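You operate a simulated robot arm through the tools that you are given. There is no shell and no other tool. Be economical: measure what you need, move in short steps, check, and stop when the job is done.

You run a simulated robot arm. Do the job below in one go: nothing can be reset, and whatever is moved stays where it is left.

## Task
Boom in and sign knob to free on rig 2; boom out and sign knob to test on rig 3.

It is judged by the outcome, as a careful person would: the job done as asked, and still so three seconds after it is handed in. It fails if anything else is knocked over, pushed out of place, dropped, spilled or broken.

## Robot
A 7-joint arm with a two-finger parallel gripper on a trunk, on a base that drives. Base frame: it is fixed to the floor where the robot stands at the start and does not move with it; the origin is under the middle of the robot, x ahead of it, y to its left, z up; the surface under the hand at the start is at about z = 380. Readings come in mm, rad, newtons and seconds.
With the tool pointing down near the work surface it reaches from about 180 to 580 mm from the robot's upright axis, wherever it stands. Its first joint turns from -2.496 to 2.496 rad. Payload 3 kg.
The tool frame sits at the grasp point between the pads (the TCP): z along the fingers, y along the line on which they close. The tips reach 30 mm beyond it. Largest opening 94 mm; finger width 28, thickness 10; the body of the gripper, 50 by 96 mm, starts 55 mm behind the TCP.
Orientation is told as [roll, pitch, yaw] about the base's x, y, z axes, in that order, counted from this pose: with the fingers straight down and closing along the base's y, the tool's x points along the base's -x, its y along +y and its z along -z.

## Interface
- The arm moves only by the tool nudge_tool. Its arguments are lists of equal length, an entry for each row: "rotation": the turn, a rotation vector about the tool's x, y, z in rad, a list of three; "dp": the shift along the tool's x, y, z in mm, a list of three; "grip": the closure, from 0 (fully open) to 1 (shut). In form: {"rotation": [[rx, ry, rz], ...], "dp": [[tx, ty, tz], ...], "grip": [grip, ...]}. A call has 1 to 10 rows; each row is the pose to reach, as a shift and turn from the pose commanded when the call began, along the tool's axes at that moment. A row lasts 0.2 s, in which the tool goes at most 50 mm and 0.15 rad; a call with a longer step from one row to the next is refused whole, and so is a gripper value outside its range. A pose out of reach is approached as far as the arm can. The call stops where the force on the tool passes 90 N (or 10 N more than at its start, if that is more) or the arm is blocked; 0.2 s more then pass. Each finger travels about 45 mm/s and halts on what it meets, pressing with about 45 N; the grip force reading is that of the motor and also rises with nothing between the fingers. The clock runs only during rows and for 0.2 s after the last one: add rows that repeat a pose to give the fingers time. The reply holds the time, the measured pose of the TCP, the force on the tool along the base axes, the opening and the grip force, in the units named above and with some noise, with the torque about the TCP (base axes, N m) and any sound that the robot's microphone picked up, and new pictures: "views" is both (left out), scene, wrist or none.
- Cameras (640 x 400 px; columns grow to the right, rows downward): "scene" is now at [22.8, 78.5, 1877.4]; the picture's right is [-0.76, -0.65, 0.00], its down [-0.48, 0.56, -0.67] and it looks along [0.44, -0.51, -0.74] (base axes); focal length 272 px, centre (320, 200). "wrist" rides on the gripper at [76, 14, -102] in the tool frame; the picture's right is [-0.18, 0.98, 0.00], its down [-0.75, -0.14, -0.64] and it looks along [-0.63, -0.12, 0.77] (tool axes); focal length 243 px, centre (320, 200).
- slide_trunk(by): slides the trunk up (or, below 0, down) by that many mm; the arm and the scene camera ride with it, the base frame stays. It gives what a move gives, with no picture.
- drive_base(legs): drives the robot by 1 to 6 legs, each [ahead, left, turn to the left] in mm, mm and rad, along the robot's own axes; the way and the turn of a leg run together, so that a leg with both is an arc; at most 1500 mm and 3.142 rad a leg. The arm and the cameras ride along, it lands a little off, and it stops where it bumps. It gives what a move gives, and a new picture of the scene camera.
- aim_head(pan, tilt): turns the head with the scene camera to pan (to the left, within 2.496 rad either way) and tilt (down, from -0.506 to 1.204), counted from straight ahead of the robot. It gives what a move gives, and a new picture of the scene camera.
- measure_at(camera, pixels): for up to 12 pixels [column, row] of the newest picture of that camera ("zoom" is the newest enlarged one), the place [x, y, z] in the base frame of the surface seen there, good to about 2 mm. The clock stands still meanwhile.
- close_up(camera, box): a new picture of the part [left, top, right, bottom] of that camera's present view, enlarged. The clock stands still meanwhile.
- hand_in(): hands the job in; it is judged then, once.

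Work in short steps. Measure before you move; look again where a grasp or a placing could have gone wrong, and mend it. You have 80 turns and 260 pictures in all, those below and enlarged ones among them. Open the gripper and draw the arm clear of the work before you hand the job in, unless the task says otherwise; then end with one line.

The tools are called after "Emit:" as name(argument=value, ...) on one line, values as JSON. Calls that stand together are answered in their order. nudge_tool: Moves the arm, as the interface text tells. Its arguments: {"type":"object","properties":{"rotation":{"type":"array"},"dp":{"type":"array"},"grip":{"type":"array"},"views":{"type":"string","enum":["both","scene","wrist","none"]}},"required":["rotation","dp","grip"]} The other tools are called the same way: slide_trunk (by) slides the trunk up or down; drive_base (legs) drives the base; aim_head (pan, tilt) turns the head that bears the scene camera; measure_at (camera, pixels) gives the place of the surface under pixels of a picture; close_up (camera, box) takes an enlarged picture of a part of a camera's view; hand_in () hands the job in.

At the start:

```text
time_s: 0.0
eef_pos: [398.6, -327.1, 1497.2]
tcp_rot: [0.002, 0.002, 0.002]
contact_force: [0.2, 0.0, -0.4]
ft_torque: [0.04, 0.02, 0.03]
gripper_width: 94.2
gripper_force: 0.0
trunk travel left (down, up): [-325.0, 65.0]
robot x, y, heading: [2.1, 1.7, 0.001]
head pan, tilt: [-0.864, 0.829]
```

scene: 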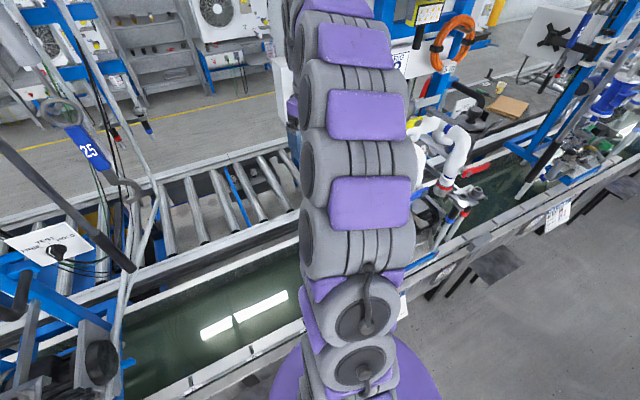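
wrist: 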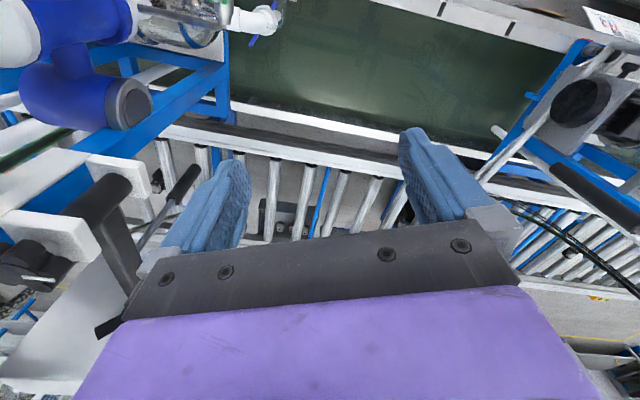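

The arm blocks the middle of the scene view; a sign with a knob is at left (60,250). I look around with the head.

Emit:
aim_head(pan=0.0, tilt=0.5)

Emit:
aim_head(pan=-1.6, tilt=0.5)

Emit:
aim_head(pan=1.4, tilt=0.5)

```text
time_s: 1.2
eef_pos: [396.5, -325.9, 1498.7]
tcp_rot: [0.002, 0.001, 0.001]
contact_force: [0.0, 0.0, -0.2]
ft_torque: [0.0, -0.05, 0.0]
gripper_width: 93.8
gripper_force: 0.1
trunk travel left (down, up): [-325.0, 65.0]
robot x, y, heading: [-1.1, 0.2, -0.003]
head pan, tilt: [0.0, 0.499]
```

scene: 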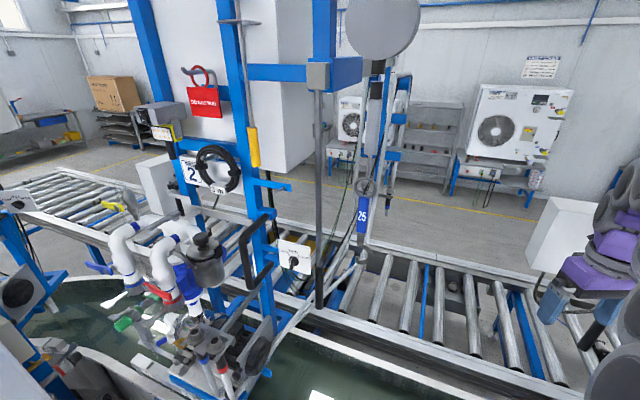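

```text
time_s: 2.9
eef_pos: [397.3, -326.7, 1497.9]
tcp_rot: [0.003, 0.0, 0.0]
contact_force: [0.7, 0.5, -0.4]
ft_torque: [0.02, -0.03, 0.0]
gripper_width: 94.0
gripper_force: 0.1
trunk travel left (down, up): [-325.0, 65.0]
robot x, y, heading: [-0.3, 3.0, 0.001]
head pan, tilt: [-1.6, 0.499]
```

scene: 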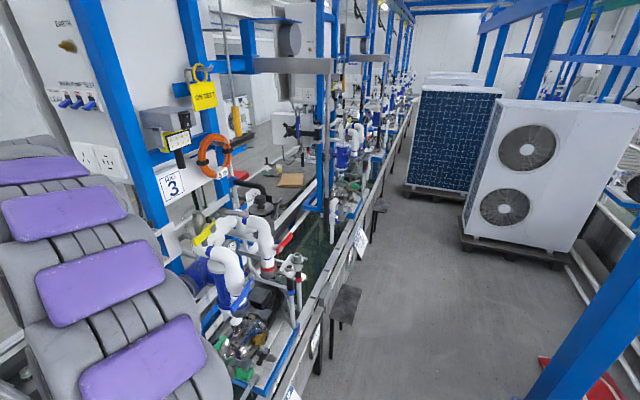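

```text
time_s: 5.5
eef_pos: [395.7, -326.3, 1497.6]
tcp_rot: [0.002, 0.001, 0.0]
contact_force: [0.3, -0.9, 0.3]
ft_torque: [0.01, -0.02, -0.02]
gripper_width: 94.1
gripper_force: 0.1
trunk travel left (down, up): [-325.0, 65.0]
robot x, y, heading: [1.7, 1.2, 0.003]
head pan, tilt: [1.4, 0.499]
```

scene: 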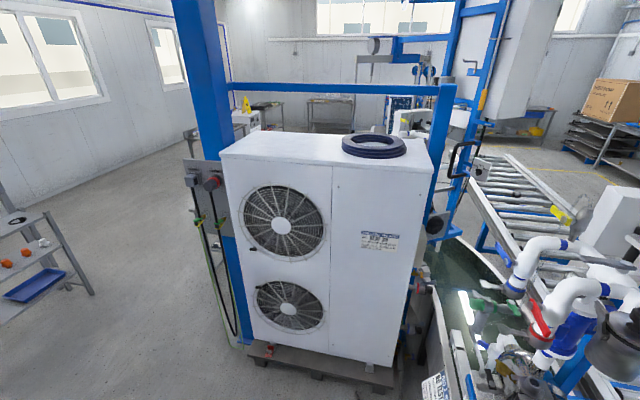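

Rig 2 stands ahead-left (plate "2" at (195,172) in the straight view); rig 3 ahead-right. I look at rig 2 more closely.

Emit:
aim_head(pan=0.15, tilt=0.45)

Emit:
close_up(camera="scene", box=[180, 0, 500, 200])

Emit:
close_up(camera="scene", box=[220, 180, 460, 330])

```text
time_s: 6.9
eef_pos: [397.0, -326.8, 1497.7]
tcp_rot: [0.002, 0.0, 0.0]
contact_force: [-0.1, -0.1, -0.5]
ft_torque: [0.01, -0.01, 0.01]
gripper_width: 94.0
gripper_force: 0.1
trunk travel left (down, up): [-325.0, 65.0]
robot x, y, heading: [-2.9, 0.4, 0.001]
head pan, tilt: [0.15, 0.45]
```

scene: 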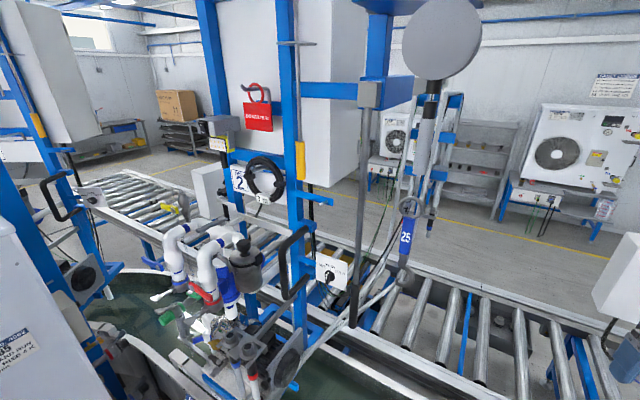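

```text
2.00 times, centred on (340, 100) of scene
```

zoom: 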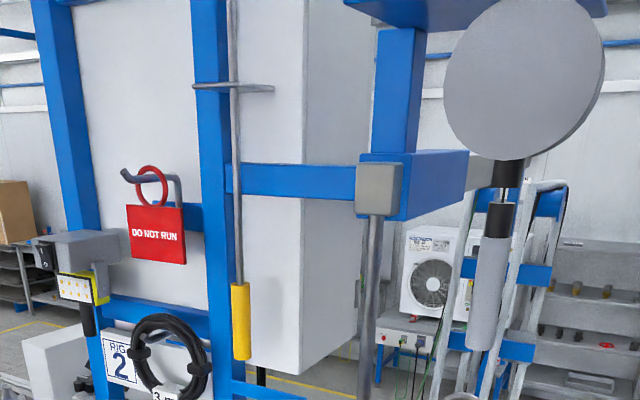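

```text
2.67 times, centred on (340, 255) of scene
```

zoom: 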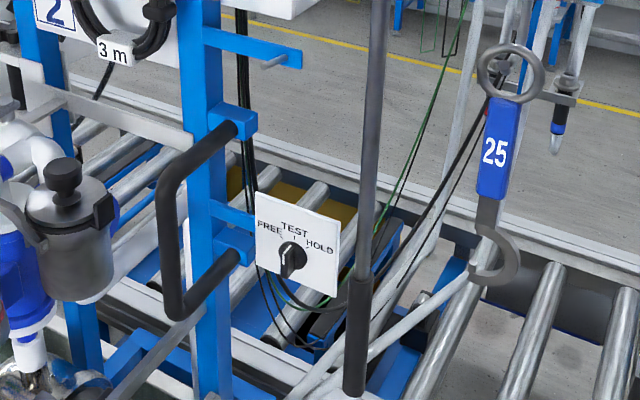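

I look higher for the boom of rig 2, and then at rig 3's boom and sign.

Emit:
aim_head(pan=0.0, tilt=0.0)

Emit:
aim_head(pan=-1.3, tilt=0.1)

Emit:
aim_head(pan=-1.3, tilt=0.6)

Emit:
aim_head(pan=0.8, tilt=0.2)

```text
time_s: 7.8
eef_pos: [397.1, -327.0, 1498.5]
tcp_rot: [0.001, 0.0, -0.001]
contact_force: [0.0, -0.6, 1.0]
ft_torque: [0.03, -0.02, 0.02]
gripper_width: 94.2
gripper_force: 0.0
trunk travel left (down, up): [-325.0, 65.0]
robot x, y, heading: [2.6, 0.6, -0.001]
head pan, tilt: [0.0, 0.0]
```

scene: 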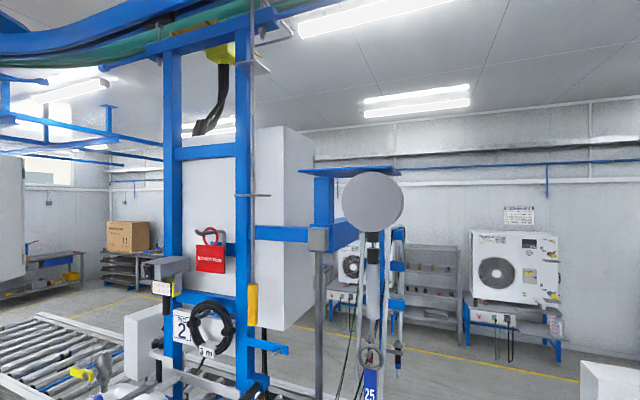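

```text
time_s: 9.2
eef_pos: [396.1, -326.1, 1498.0]
tcp_rot: [0.0, 0.0, 0.001]
contact_force: [-0.3, -0.8, 0.6]
ft_torque: [0.01, 0.02, -0.02]
gripper_width: 94.2
gripper_force: 0.0
trunk travel left (down, up): [-325.0, 65.0]
robot x, y, heading: [2.1, -0.2, -0.0]
head pan, tilt: [-1.3, 0.099]
```

scene: 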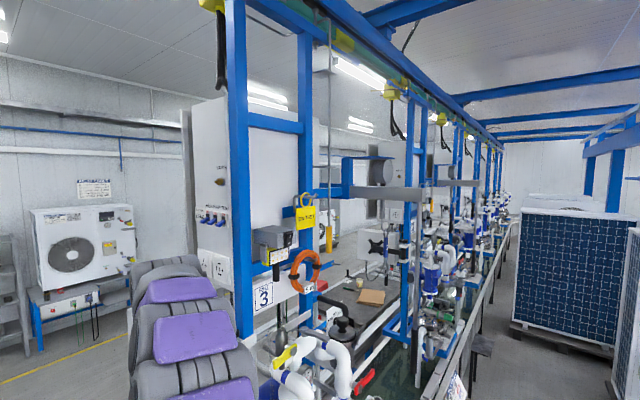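

```text
time_s: 10.2
eef_pos: [396.5, -325.1, 1497.3]
tcp_rot: [0.0, -0.001, -0.002]
contact_force: [-0.2, 0.2, 0.6]
ft_torque: [0.01, -0.02, 0.02]
gripper_width: 94.2
gripper_force: 0.1
trunk travel left (down, up): [-325.0, 65.0]
robot x, y, heading: [-0.6, -1.5, 0.004]
head pan, tilt: [-1.3, 0.6]
```

scene: 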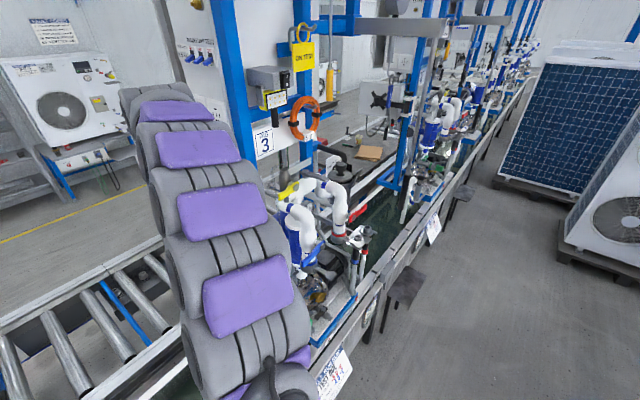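

```text
time_s: 12.2
eef_pos: [396.3, -326.6, 1498.2]
tcp_rot: [0.002, -0.001, -0.002]
contact_force: [-0.5, 0.5, -0.5]
ft_torque: [-0.03, 0.02, -0.03]
gripper_width: 93.9
gripper_force: 0.1
trunk travel left (down, up): [-325.0, 65.0]
robot x, y, heading: [1.0, -0.1, 0.001]
head pan, tilt: [0.799, 0.201]
```

scene: 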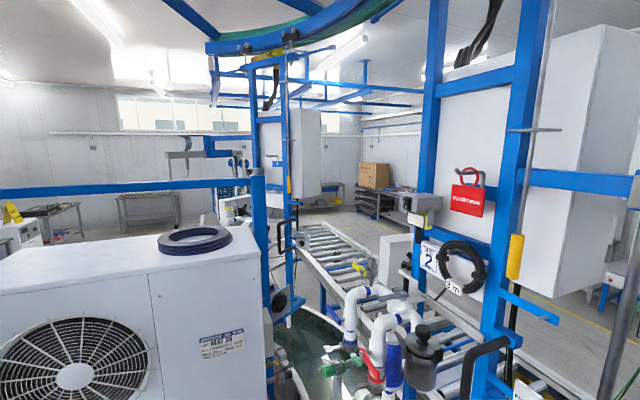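

I return to a view of rig 2 and measure the boom's geometry.

Emit:
close_up(camera="scene", box=[140, 100, 380, 250])

Emit:
aim_head(pan=-0.05, tilt=0.3)

Emit:
close_up(camera="scene", box=[240, 40, 480, 190])

```text
2.67 times, centred on (260, 175) of scene
```

zoom: 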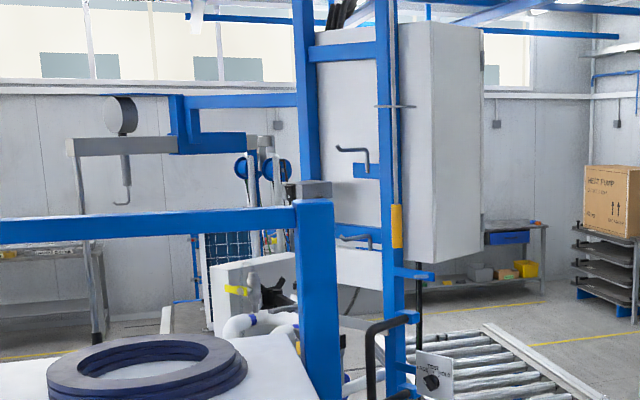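

```text
time_s: 13.3
eef_pos: [397.4, -327.5, 1498.5]
tcp_rot: [0.001, 0.002, 0.0]
contact_force: [0.1, -0.4, -0.1]
ft_torque: [0.0, 0.03, 0.04]
gripper_width: 94.1
gripper_force: 0.0
trunk travel left (down, up): [-325.0, 65.0]
robot x, y, heading: [3.7, 0.9, 0.001]
head pan, tilt: [-0.051, 0.3]
```

scene: 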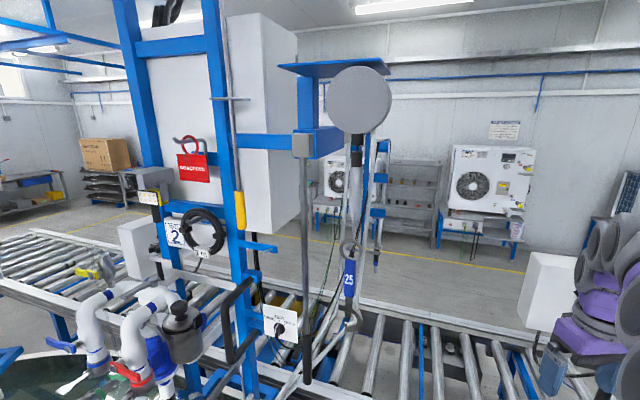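

```text
2.67 times, centred on (360, 115) of scene
```

zoom: 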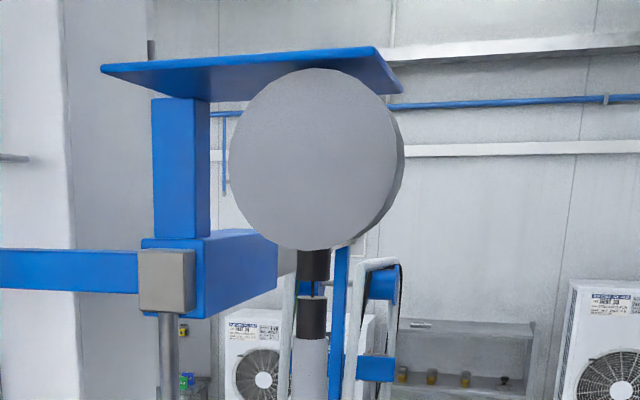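

I measure rig 2's boom points in the zoom: block (165,280), rod, sleeve end, disc, handle.

Emit:
measure_at(camera="zoom", pixels=[[165, 280], [145, 255], [190, 305], [168, 360], [215, 280], [275, 260], [287, 262], [275, 240], [315, 160], [312, 350], [60, 270], [240, 70]])

Emit:
measure_at(camera="scene", pixels=[[303, 190], [306, 280], [307, 375], [280, 327], [265, 312], [297, 340], [243, 290], [229, 310], [349, 280], [240, 210], [180, 235], [240, 350]])

```text
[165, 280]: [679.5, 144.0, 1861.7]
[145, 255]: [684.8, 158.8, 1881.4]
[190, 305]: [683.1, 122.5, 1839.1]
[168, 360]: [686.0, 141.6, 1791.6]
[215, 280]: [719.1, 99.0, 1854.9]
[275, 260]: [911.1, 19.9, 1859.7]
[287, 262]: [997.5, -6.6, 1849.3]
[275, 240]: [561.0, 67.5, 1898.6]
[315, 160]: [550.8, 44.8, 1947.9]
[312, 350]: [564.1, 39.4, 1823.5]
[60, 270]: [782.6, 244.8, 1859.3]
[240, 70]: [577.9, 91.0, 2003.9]
```

```text
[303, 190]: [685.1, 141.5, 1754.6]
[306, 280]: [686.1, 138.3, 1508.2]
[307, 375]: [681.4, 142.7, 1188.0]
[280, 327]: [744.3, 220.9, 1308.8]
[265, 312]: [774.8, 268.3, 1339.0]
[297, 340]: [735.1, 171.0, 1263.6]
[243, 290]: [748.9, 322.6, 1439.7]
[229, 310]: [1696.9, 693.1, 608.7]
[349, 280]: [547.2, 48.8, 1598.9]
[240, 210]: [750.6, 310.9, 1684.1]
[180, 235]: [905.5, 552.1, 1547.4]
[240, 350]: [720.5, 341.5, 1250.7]
```

Next I inspect rig 1's and rig 3's booms for comparison.

Emit:
aim_head(pan=0.9, tilt=0.2)

Emit:
close_up(camera="scene", box=[150, 110, 390, 260])

Emit:
measure_at(camera="zoom", pixels=[[155, 145], [205, 145], [265, 145], [320, 145], [330, 105], [205, 115], [160, 180], [180, 290], [210, 180], [450, 100], [520, 370], [500, 360]])

Emit:
aim_head(pan=-1.5, tilt=0.2)

Emit:
close_up(camera="scene", box=[200, 90, 440, 240])

```text
time_s: 14.6
eef_pos: [397.5, -326.1, 1497.6]
tcp_rot: [-0.001, 0.0, 0.0]
contact_force: [-0.1, -0.3, -0.1]
ft_torque: [0.0, -0.04, 0.01]
gripper_width: 93.8
gripper_force: 0.0
trunk travel left (down, up): [-325.0, 65.0]
robot x, y, heading: [0.7, 3.3, 0.001]
head pan, tilt: [0.901, 0.201]
```

scene: 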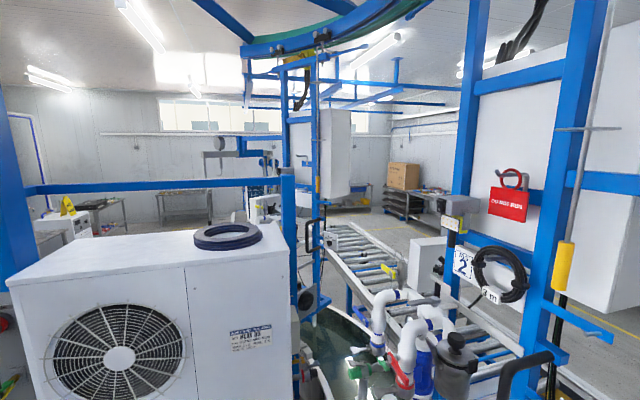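

```text
2.67 times, centred on (270, 185) of scene
```

zoom: 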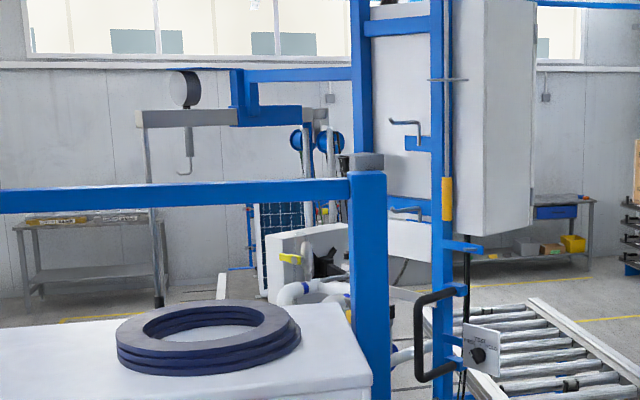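

```text
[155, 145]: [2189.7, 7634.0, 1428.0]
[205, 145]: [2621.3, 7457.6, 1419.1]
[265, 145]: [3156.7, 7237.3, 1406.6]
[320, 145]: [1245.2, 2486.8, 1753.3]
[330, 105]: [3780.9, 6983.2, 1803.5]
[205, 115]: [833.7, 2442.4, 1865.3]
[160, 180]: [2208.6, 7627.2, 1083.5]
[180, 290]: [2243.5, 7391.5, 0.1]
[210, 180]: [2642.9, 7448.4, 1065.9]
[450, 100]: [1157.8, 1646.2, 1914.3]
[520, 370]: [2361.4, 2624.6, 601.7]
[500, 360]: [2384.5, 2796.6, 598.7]
```

```text
time_s: 16.8
eef_pos: [396.3, -326.2, 1498.1]
tcp_rot: [0.003, 0.0, 0.001]
contact_force: [-0.5, -0.1, -0.1]
ft_torque: [-0.03, 0.01, 0.02]
gripper_width: 93.9
gripper_force: 0.2
trunk travel left (down, up): [-325.0, 65.0]
robot x, y, heading: [2.8, -3.8, -0.003]
head pan, tilt: [-1.499, 0.201]
```

scene: 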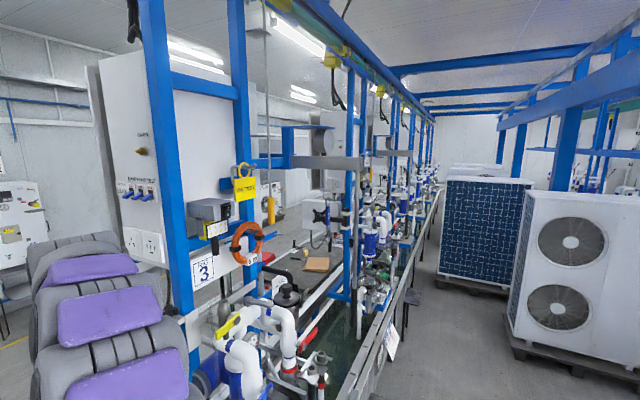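

```text
2.67 times, centred on (320, 165) of scene
```

zoom: 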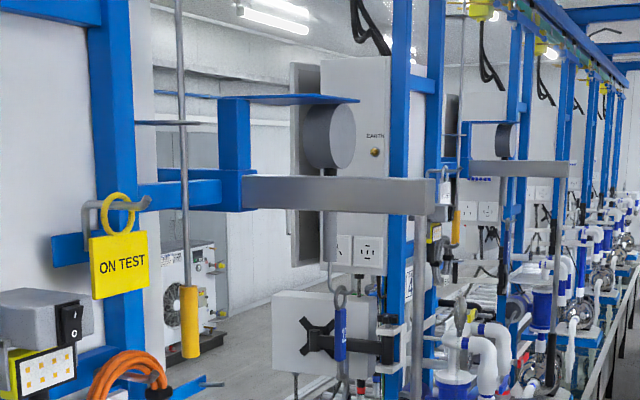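

I measure rig 3's boom: bar end (425,195), bar/sleeve junction (243,192), and rod.

Emit:
measure_at(camera="zoom", pixels=[[425, 195], [435, 205], [400, 195], [250, 192], [225, 190], [150, 195], [330, 135], [419, 260], [420, 300], [350, 100], [237, 130], [115, 180]])

Emit:
close_up(camera="scene", box=[260, 120, 420, 220])

Emit:
close_up(camera="scene", box=[180, 240, 420, 390])

```text
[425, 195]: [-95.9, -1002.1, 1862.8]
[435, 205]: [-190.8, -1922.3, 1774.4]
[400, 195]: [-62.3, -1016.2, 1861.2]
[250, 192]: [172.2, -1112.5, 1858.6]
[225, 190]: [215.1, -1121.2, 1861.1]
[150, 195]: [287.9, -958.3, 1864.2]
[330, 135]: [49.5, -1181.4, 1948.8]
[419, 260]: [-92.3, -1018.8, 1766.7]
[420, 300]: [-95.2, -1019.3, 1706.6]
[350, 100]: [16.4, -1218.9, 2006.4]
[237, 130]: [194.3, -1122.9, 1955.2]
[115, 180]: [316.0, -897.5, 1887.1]
```

```text
4.00 times, centred on (340, 170) of scene
```

zoom: 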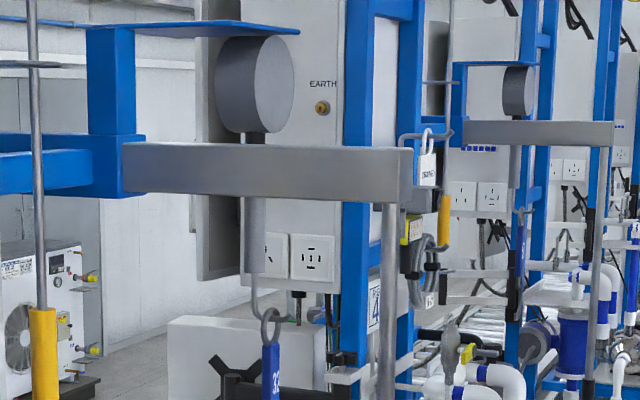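

```text
2.67 times, centred on (300, 315) of scene
```

zoom: 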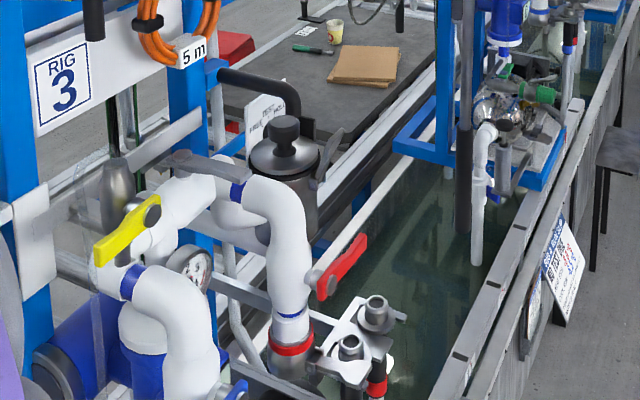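

The placard at (560,270) in the zoom carries text; instructions may define "in/out". I look down at the placards.

Emit:
aim_head(pan=-1.3, tilt=0.9)

Emit:
aim_head(pan=0.9, tilt=0.9)

Emit:
aim_head(pan=-0.2, tilt=1.1)

```text
time_s: 17.9
eef_pos: [395.5, -326.1, 1498.1]
tcp_rot: [0.001, -0.002, 0.0]
contact_force: [-0.6, -0.1, -0.4]
ft_torque: [0.03, 0.02, -0.04]
gripper_width: 94.0
gripper_force: 0.1
trunk travel left (down, up): [-325.0, 65.0]
robot x, y, heading: [-0.3, -1.3, -0.002]
head pan, tilt: [-1.3, 0.901]
```

scene: 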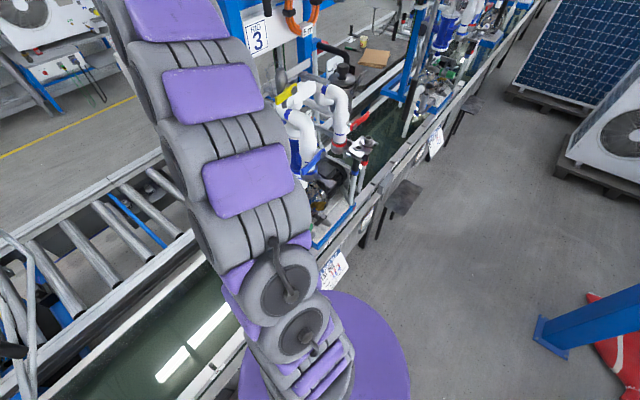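

```text
time_s: 19.9
eef_pos: [397.3, -327.1, 1497.5]
tcp_rot: [0.002, -0.001, 0.0]
contact_force: [-0.9, 0.6, 0.5]
ft_torque: [0.0, -0.01, 0.01]
gripper_width: 94.2
gripper_force: 0.1
trunk travel left (down, up): [-325.0, 65.0]
robot x, y, heading: [-1.4, 2.7, -0.004]
head pan, tilt: [0.901, 0.901]
```

scene: 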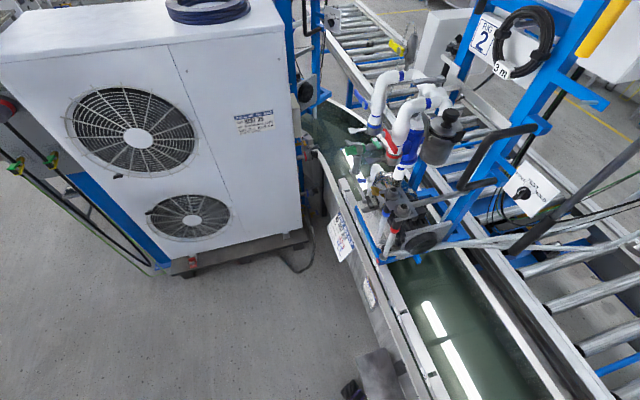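

```text
time_s: 21.2
eef_pos: [397.0, -326.2, 1499.7]
tcp_rot: [0.002, -0.002, -0.001]
contact_force: [-0.8, -0.3, 0.7]
ft_torque: [-0.03, 0.0, 0.01]
gripper_width: 94.1
gripper_force: 0.0
trunk travel left (down, up): [-325.0, 65.0]
robot x, y, heading: [-2.1, -3.4, -0.004]
head pan, tilt: [-0.201, 1.1]
```

scene: 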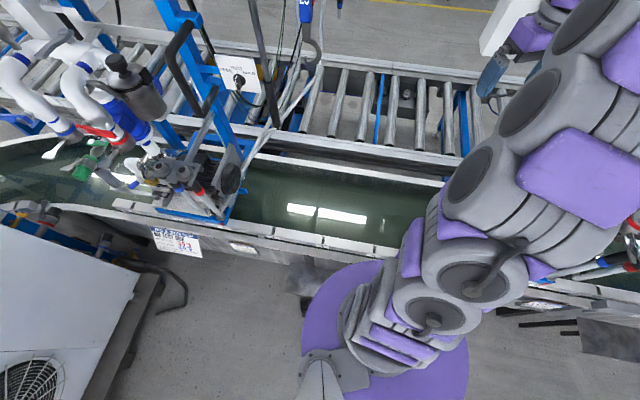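

Emit:
close_up(camera="scene", box=[136, 215, 216, 265])

Emit:
close_up(camera="scene", box=[200, 40, 280, 90])

Emit:
aim_head(pan=0.4, tilt=1.0)

Emit:
aim_head(pan=0.0, tilt=0.3)

Emit:
close_up(camera="scene", box=[480, 100, 560, 150])

```text
8.00 times, centred on (176, 240) of scene
```

zoom: 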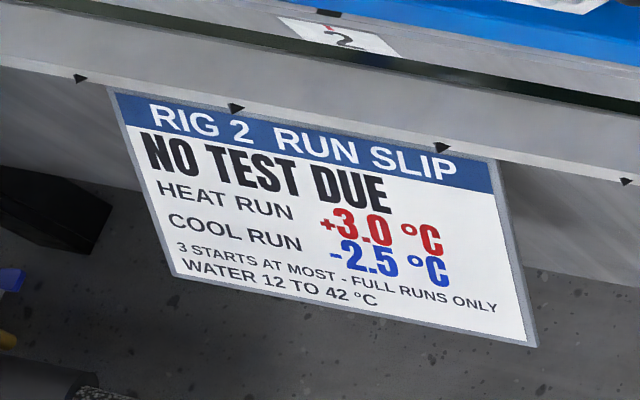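

```text
8.00 times, centred on (240, 65) of scene
```

zoom: 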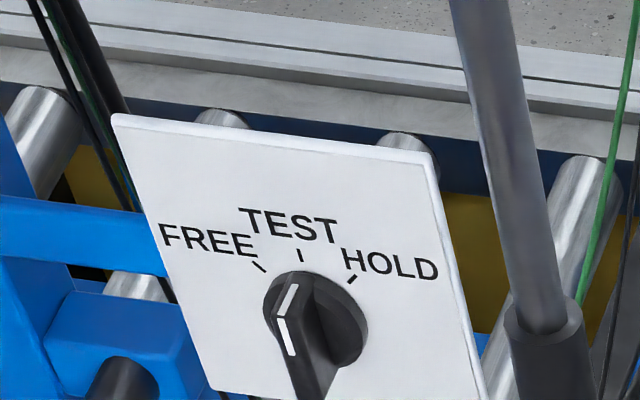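

```text
time_s: 22.2
eef_pos: [398.0, -325.8, 1498.5]
tcp_rot: [0.001, 0.001, -0.001]
contact_force: [-0.2, -0.4, 0.4]
ft_torque: [-0.01, 0.02, -0.02]
gripper_width: 93.9
gripper_force: 0.3
trunk travel left (down, up): [-325.0, 65.0]
robot x, y, heading: [-1.7, -3.0, -0.003]
head pan, tilt: [0.4, 1.0]
```

scene: 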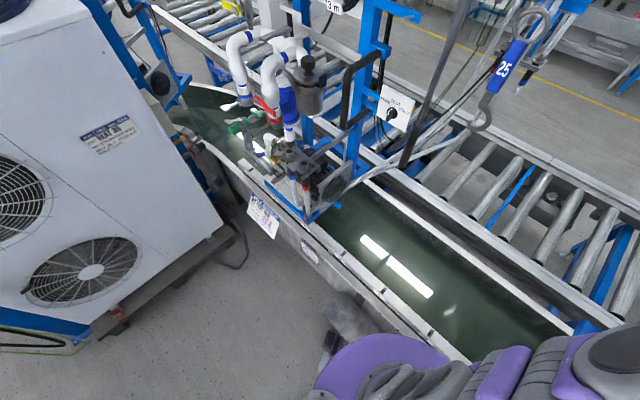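

```text
time_s: 23.3
eef_pos: [395.5, -326.5, 1499.5]
tcp_rot: [0.001, -0.001, 0.001]
contact_force: [0.5, -0.2, 0.3]
ft_torque: [0.02, 0.01, 0.01]
gripper_width: 93.8
gripper_force: 0.2
trunk travel left (down, up): [-325.0, 65.0]
robot x, y, heading: [-0.6, 0.9, 0.002]
head pan, tilt: [0.0, 0.3]
```

scene: 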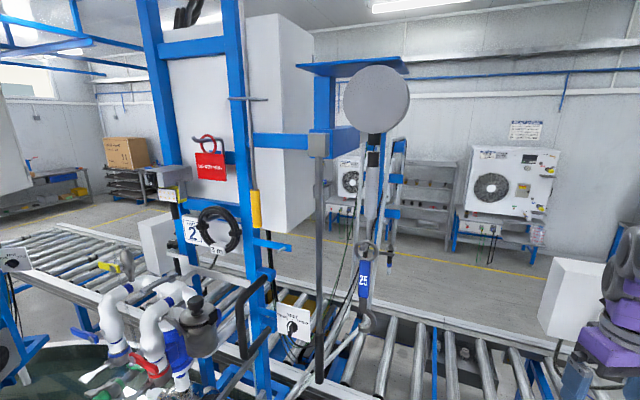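

```text
8.00 times, centred on (520, 125) of scene
```

zoom: 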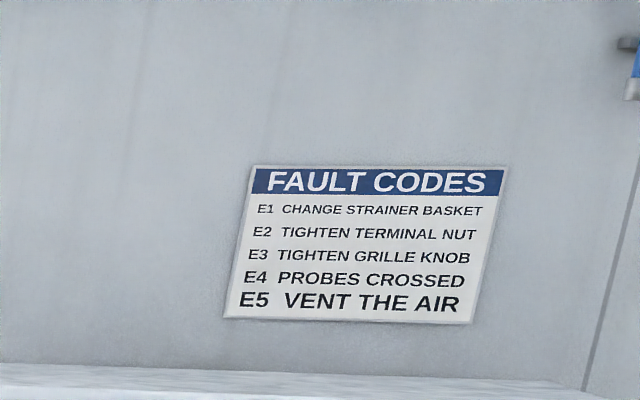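

Plates give no in/out definition. I look at the floor around for driving room.

Emit:
aim_head(pan=-2.3, tilt=0.75)

Emit:
measure_at(camera="scene", pixels=[[100, 200], [200, 300], [320, 200], [320, 350], [500, 200], [500, 350], [600, 300]])

Emit:
aim_head(pan=2.3, tilt=0.75)

Emit:
aim_head(pan=-1.1, tilt=0.45)

Emit:
close_up(camera="scene", box=[300, 120, 480, 230])

```text
time_s: 25.4
eef_pos: [396.9, -326.8, 1498.2]
tcp_rot: [0.002, 0.001, 0.002]
contact_force: [-0.8, -0.6, 0.4]
ft_torque: [0.04, 0.0, -0.01]
gripper_width: 93.9
gripper_force: 0.0
trunk travel left (down, up): [-325.0, 65.0]
robot x, y, heading: [-0.3, 1.0, -0.003]
head pan, tilt: [-2.3, 0.75]
```

scene: 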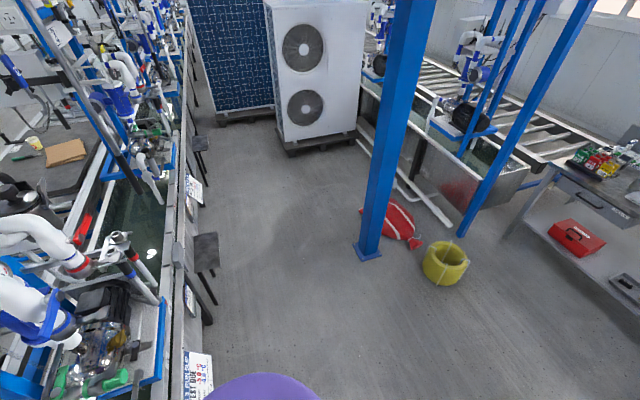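

```text
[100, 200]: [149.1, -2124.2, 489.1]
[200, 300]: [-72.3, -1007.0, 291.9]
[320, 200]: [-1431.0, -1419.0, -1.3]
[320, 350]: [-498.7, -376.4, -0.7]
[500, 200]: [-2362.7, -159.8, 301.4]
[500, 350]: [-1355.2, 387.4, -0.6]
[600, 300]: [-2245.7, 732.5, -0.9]
```

```text
time_s: 29.1
eef_pos: [396.7, -326.6, 1497.8]
tcp_rot: [0.002, 0.0, -0.001]
contact_force: [0.3, -0.2, -0.8]
ft_torque: [0.01, -0.03, 0.0]
gripper_width: 93.9
gripper_force: 0.0
trunk travel left (down, up): [-325.0, 65.0]
robot x, y, heading: [1.0, 0.0, 0.001]
head pan, tilt: [2.3, 0.75]
```

scene: 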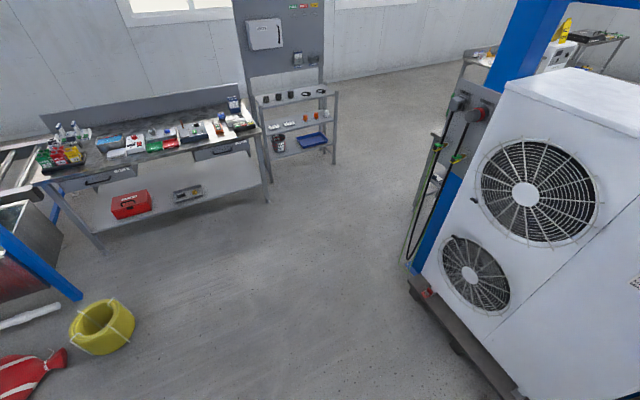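

```text
time_s: 32.0
eef_pos: [396.3, -326.3, 1499.6]
tcp_rot: [0.001, -0.002, -0.001]
contact_force: [-0.4, 0.4, 0.2]
ft_torque: [0.01, 0.0, -0.06]
gripper_width: 94.0
gripper_force: 0.0
trunk travel left (down, up): [-325.0, 65.0]
robot x, y, heading: [-0.9, -0.4, -0.001]
head pan, tilt: [-1.1, 0.45]
```

scene: 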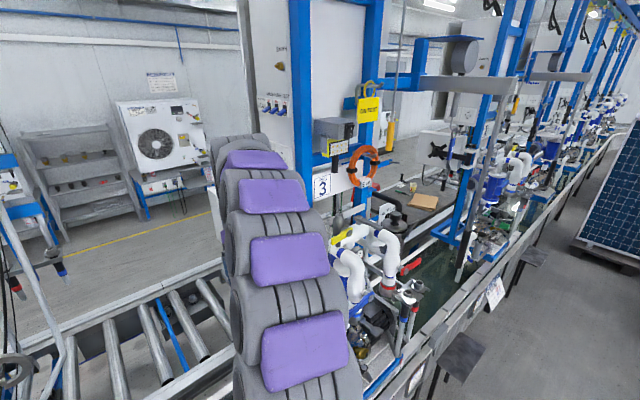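

```text
3.56 times, centred on (390, 175) of scene
```

zoom: 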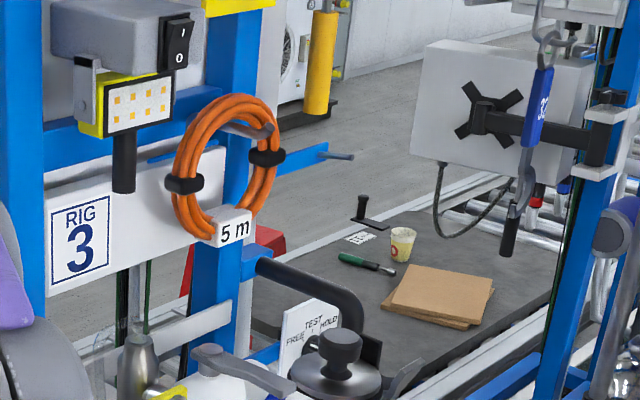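

I look down-left and measure the heat pump's and the trough's edges to know the free space.

Emit:
aim_head(pan=0.9, tilt=0.9)

Emit:
measure_at(camera="scene", pixels=[[308, 240], [170, 270], [340, 240], [390, 350], [378, 385], [300, 20], [185, 55], [420, 235], [455, 195], [515, 195], [510, 255], [350, 190]])

Emit:
aim_head(pan=-1.0, tilt=1.0)

```text
time_s: 33.9
eef_pos: [396.4, -325.5, 1498.1]
tcp_rot: [0.001, -0.001, 0.002]
contact_force: [0.3, -0.4, 0.2]
ft_torque: [0.02, -0.01, -0.05]
gripper_width: 93.8
gripper_force: 0.0
trunk travel left (down, up): [-325.0, 65.0]
robot x, y, heading: [-3.5, 0.7, -0.002]
head pan, tilt: [0.901, 0.901]
```

scene: 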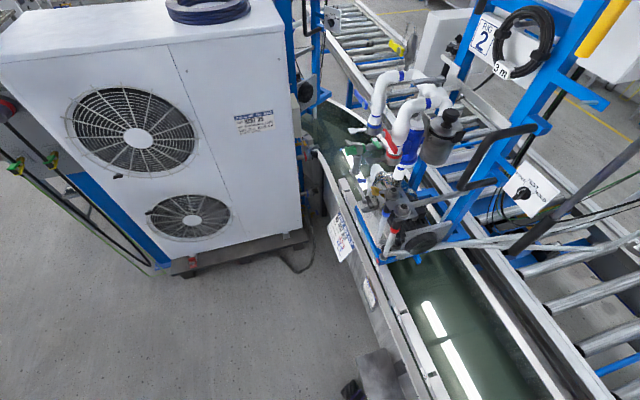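

```text
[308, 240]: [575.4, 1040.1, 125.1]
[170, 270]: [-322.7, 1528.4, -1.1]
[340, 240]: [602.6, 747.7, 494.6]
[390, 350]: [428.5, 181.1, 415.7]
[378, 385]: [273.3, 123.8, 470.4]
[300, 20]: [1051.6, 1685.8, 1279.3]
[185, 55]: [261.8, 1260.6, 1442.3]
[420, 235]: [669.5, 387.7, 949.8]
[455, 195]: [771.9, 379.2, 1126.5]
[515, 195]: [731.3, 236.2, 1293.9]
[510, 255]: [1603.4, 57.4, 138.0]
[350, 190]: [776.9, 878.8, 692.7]
```

```text
time_s: 35.8
eef_pos: [396.6, -327.0, 1497.7]
tcp_rot: [0.002, -0.001, -0.002]
contact_force: [0.2, -0.4, 0.4]
ft_torque: [0.0, 0.03, 0.0]
gripper_width: 94.0
gripper_force: 0.0
trunk travel left (down, up): [-325.0, 65.0]
robot x, y, heading: [-0.9, -0.8, 0.001]
head pan, tilt: [-1.0, 1.0]
```

scene: 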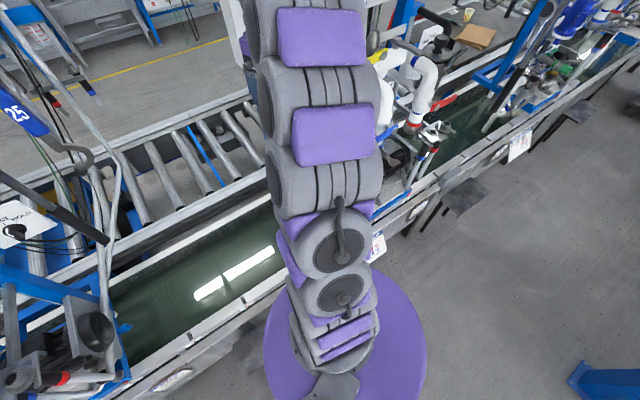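

I measure the base's own extents and the shelf near it (460,195), (275,330).

Emit:
measure_at(camera="scene", pixels=[[424, 340], [400, 290], [272, 340], [300, 375], [460, 195], [440, 210], [240, 345], [262, 325], [370, 245], [230, 320], [180, 375]])

Emit:
close_up(camera="scene", box=[150, 250, 390, 400])

```text
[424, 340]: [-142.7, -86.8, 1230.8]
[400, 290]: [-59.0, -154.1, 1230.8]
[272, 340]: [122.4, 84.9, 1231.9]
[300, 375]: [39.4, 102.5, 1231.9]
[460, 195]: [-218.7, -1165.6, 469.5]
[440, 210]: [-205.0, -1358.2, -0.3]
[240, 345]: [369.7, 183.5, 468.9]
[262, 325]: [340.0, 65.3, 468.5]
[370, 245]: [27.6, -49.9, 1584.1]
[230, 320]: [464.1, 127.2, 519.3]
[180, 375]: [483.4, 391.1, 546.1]
```

```text
2.67 times, centred on (270, 325) of scene
```

zoom: 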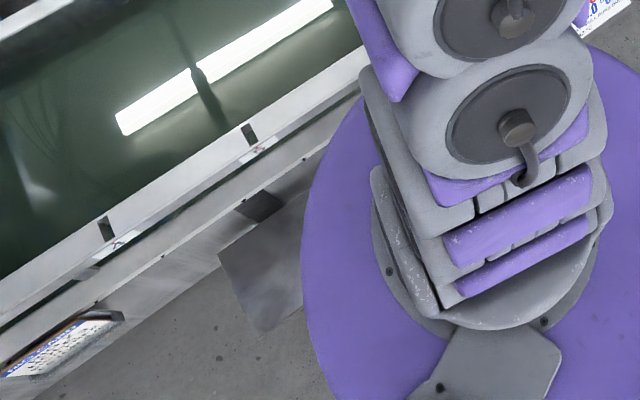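

I zoom in on rig 2's knob and boom rear.

Emit:
aim_head(pan=0.2, tilt=0.6)

Emit:
close_up(camera="scene", box=[318, 200, 382, 240])

Emit:
close_up(camera="scene", box=[310, 0, 534, 140])

```text
time_s: 37.2
eef_pos: [397.2, -326.6, 1499.0]
tcp_rot: [0.002, -0.001, -0.001]
contact_force: [-0.7, 0.0, 0.2]
ft_torque: [0.02, 0.02, 0.0]
gripper_width: 93.9
gripper_force: 0.0
trunk travel left (down, up): [-325.0, 65.0]
robot x, y, heading: [-0.6, 0.9, 0.001]
head pan, tilt: [0.201, 0.6]
```

scene: 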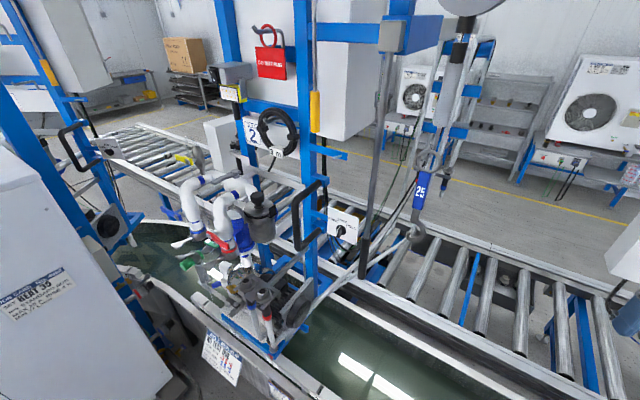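

```text
10.00 times, centred on (350, 220) of scene
```

zoom: 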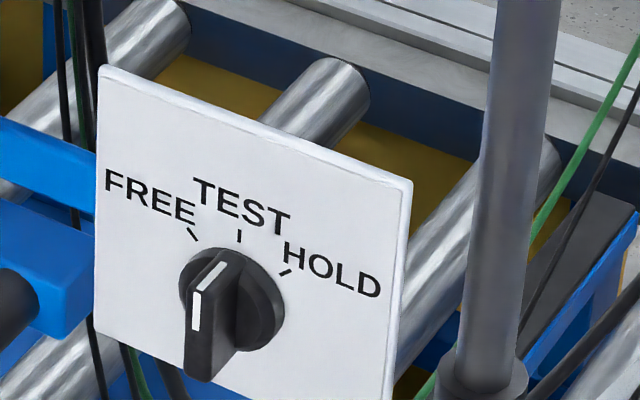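

```text
2.86 times, centred on (422, 70) of scene
```

zoom: 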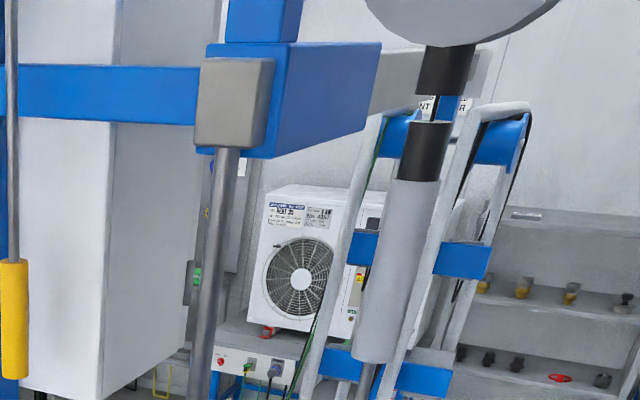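

Rig 2's knob pointer stands vertical (TEST). I check rig 1's knob for comparison at (105,148), and aim toward rig 3's and rig 4's signs.

Emit:
close_up(camera="scene", box=[80, 130, 144, 170])

Emit:
aim_head(pan=-1.25, tilt=0.5)

Emit:
close_up(camera="scene", box=[310, 170, 406, 230])

Emit:
close_up(camera="scene", box=[380, 60, 540, 160])

```text
10.00 times, centred on (112, 150) of scene
```

zoom: 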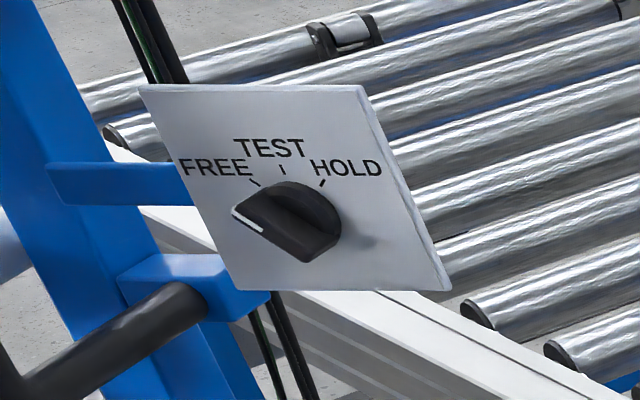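

```text
time_s: 38.8
eef_pos: [397.1, -326.2, 1498.3]
tcp_rot: [0.003, 0.0, 0.0]
contact_force: [-0.8, -0.9, 0.4]
ft_torque: [-0.04, -0.01, -0.01]
gripper_width: 94.0
gripper_force: 0.0
trunk travel left (down, up): [-325.0, 65.0]
robot x, y, heading: [2.2, 1.0, -0.0]
head pan, tilt: [-1.25, 0.499]
```

scene: 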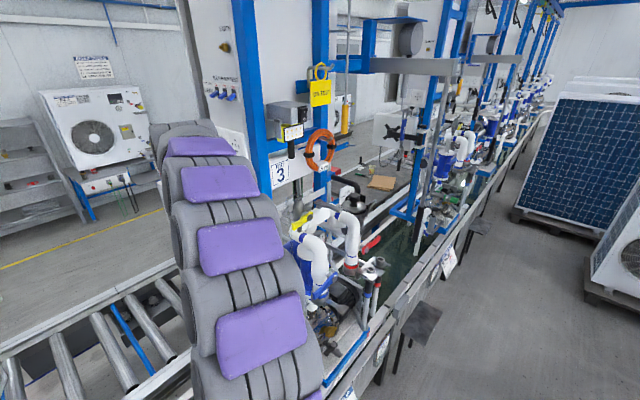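

```text
6.67 times, centred on (358, 200) of scene
```

zoom: 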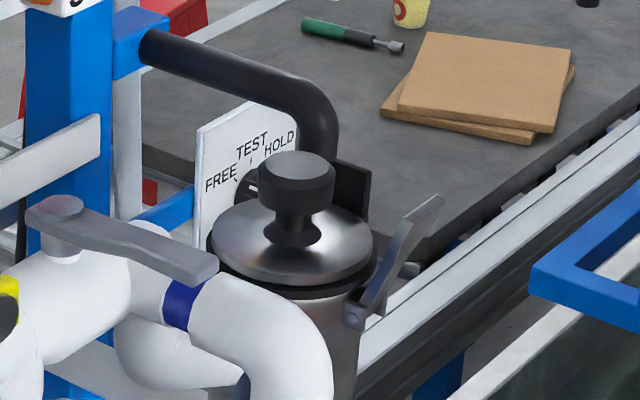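

```text
4.00 times, centred on (460, 110) of scene
```

zoom: 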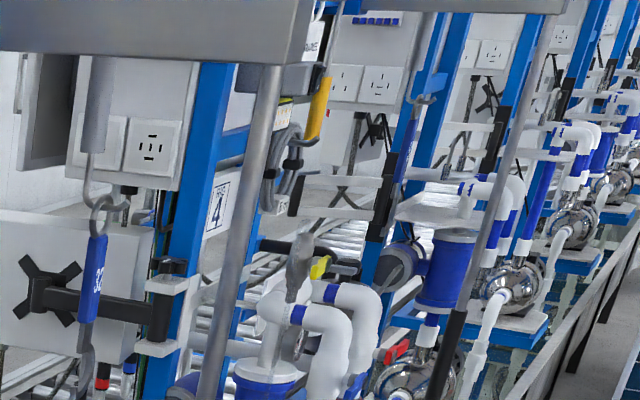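

Rig 1 (knob FREE) and rig 3 (FREE) both have the bar drawn to the aisle side, rig 2 (TEST) has it pushed through over the rollers. So "in" = pulled to the aisle, "out" = pushed over the rollers. I drive in front of rig 2.

Emit:
drive_base(legs=[[-60, 100, -0.2], [80, 265, -0.19]])

Emit:
aim_head(pan=0.1, tilt=0.6)

```text
time_s: 41.5
eef_pos: [344.8, -123.0, 1492.8]
tcp_rot: [0.005, 0.004, -0.392]
contact_force: [0.8, 0.4, -1.9]
ft_torque: [-0.03, -0.02, 0.0]
gripper_width: 94.0
gripper_force: 0.0
trunk travel left (down, up): [-325.0, 65.0]
robot x, y, heading: [104.2, 337.1, -0.383]
head pan, tilt: [-1.25, 0.499]
```

scene: 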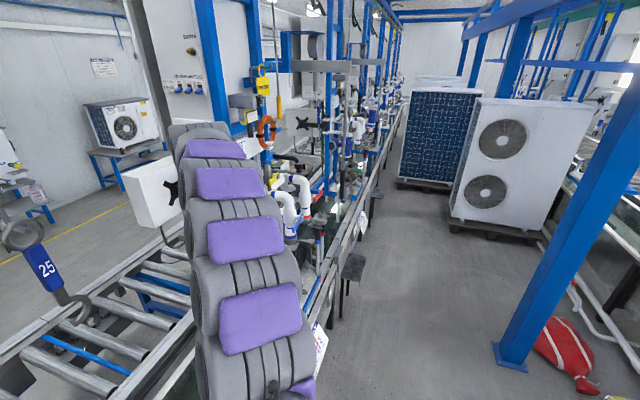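

```text
time_s: 43.0
eef_pos: [353.6, -87.9, 1501.6]
tcp_rot: [-0.011, 0.0, -0.388]
contact_force: [1.1, -0.3, 4.1]
ft_torque: [0.11, 0.06, 0.01]
gripper_width: 94.3
gripper_force: 0.2
trunk travel left (down, up): [-325.0, 65.0]
robot x, y, heading: [108.0, 348.5, -0.39]
head pan, tilt: [0.099, 0.6]
```

scene: 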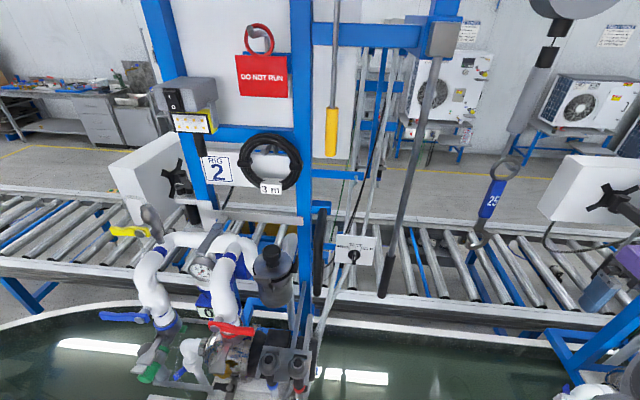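

Good position. I zoom in on the rod grip and the sign and measure.

Emit:
close_up(camera="scene", box=[300, 200, 460, 300])

Emit:
measure_at(camera="zoom", pixels=[[335, 385], [350, 330], [365, 280], [385, 200], [145, 145], [285, 165], [150, 250], [280, 265], [205, 185], [215, 210], [215, 240], [80, 150]])

Emit:
close_up(camera="scene", box=[327, 225, 383, 260])

```text
4.00 times, centred on (380, 250) of scene
```

zoom: 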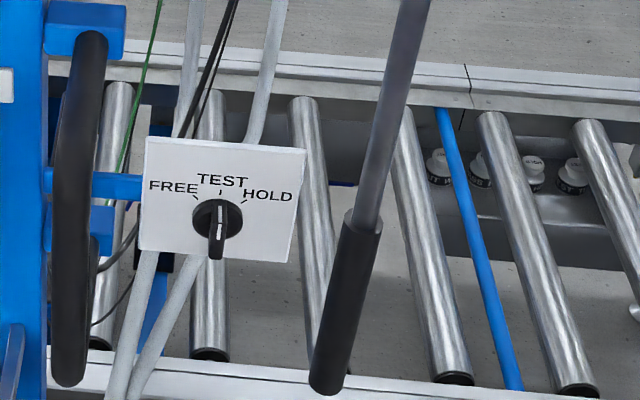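

```text
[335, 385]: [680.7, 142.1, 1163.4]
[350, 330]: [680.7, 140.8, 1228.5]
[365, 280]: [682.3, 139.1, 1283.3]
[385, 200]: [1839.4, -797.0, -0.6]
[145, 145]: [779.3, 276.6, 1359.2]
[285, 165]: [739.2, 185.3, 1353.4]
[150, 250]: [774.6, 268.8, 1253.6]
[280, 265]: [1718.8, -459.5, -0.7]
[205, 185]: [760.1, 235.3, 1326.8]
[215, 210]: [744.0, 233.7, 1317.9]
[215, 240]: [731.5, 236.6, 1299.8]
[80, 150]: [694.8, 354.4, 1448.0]
```

```text
11.43 times, centred on (355, 242) of scene
```

zoom: 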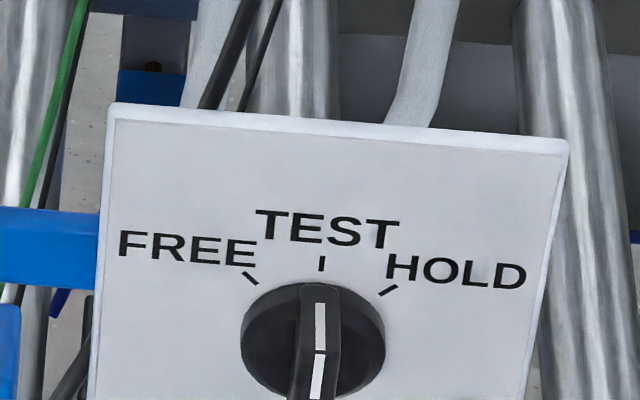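

The pointer is clearly at TEST. I measure ticks, plate and knob points in this zoom.

Emit:
measure_at(camera="zoom", pixels=[[250, 279], [321, 262], [388, 291], [314, 325], [262, 330], [370, 330], [316, 370], [327, 370], [310, 395], [245, 340], [384, 350], [420, 350]])

Emit:
close_up(camera="scene", box=[335, 240, 375, 265])

Emit:
measure_at(camera="zoom", pixels=[[300, 250], [300, 320], [300, 280], [270, 250], [220, 180], [370, 200], [285, 340], [325, 300], [320, 140], [310, 100], [265, 290]])

```text
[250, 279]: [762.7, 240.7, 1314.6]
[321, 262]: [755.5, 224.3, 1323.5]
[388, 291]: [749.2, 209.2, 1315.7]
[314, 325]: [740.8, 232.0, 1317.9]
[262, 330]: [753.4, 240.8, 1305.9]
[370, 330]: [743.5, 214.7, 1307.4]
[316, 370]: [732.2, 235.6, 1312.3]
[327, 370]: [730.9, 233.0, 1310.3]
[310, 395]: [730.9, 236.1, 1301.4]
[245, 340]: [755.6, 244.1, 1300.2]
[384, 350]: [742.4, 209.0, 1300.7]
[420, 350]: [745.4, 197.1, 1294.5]
```

```text
16.00 times, centred on (355, 252) of scene
```

zoom: 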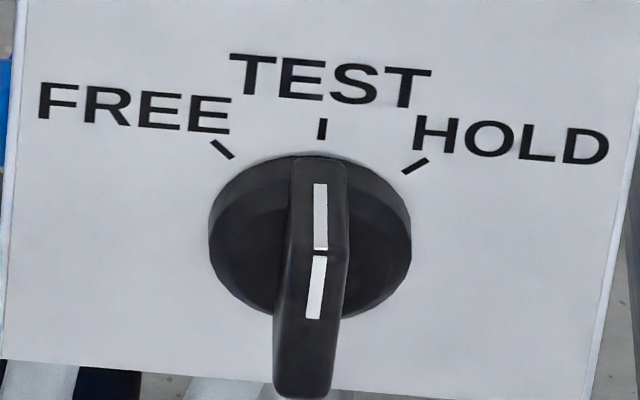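

```text
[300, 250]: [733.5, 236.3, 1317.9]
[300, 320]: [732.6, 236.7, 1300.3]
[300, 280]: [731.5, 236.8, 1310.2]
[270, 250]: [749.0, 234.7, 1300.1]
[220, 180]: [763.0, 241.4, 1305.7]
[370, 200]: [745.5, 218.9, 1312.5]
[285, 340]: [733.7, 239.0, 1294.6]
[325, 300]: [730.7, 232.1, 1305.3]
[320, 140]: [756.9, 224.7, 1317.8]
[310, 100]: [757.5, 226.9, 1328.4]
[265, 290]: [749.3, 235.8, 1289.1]
```

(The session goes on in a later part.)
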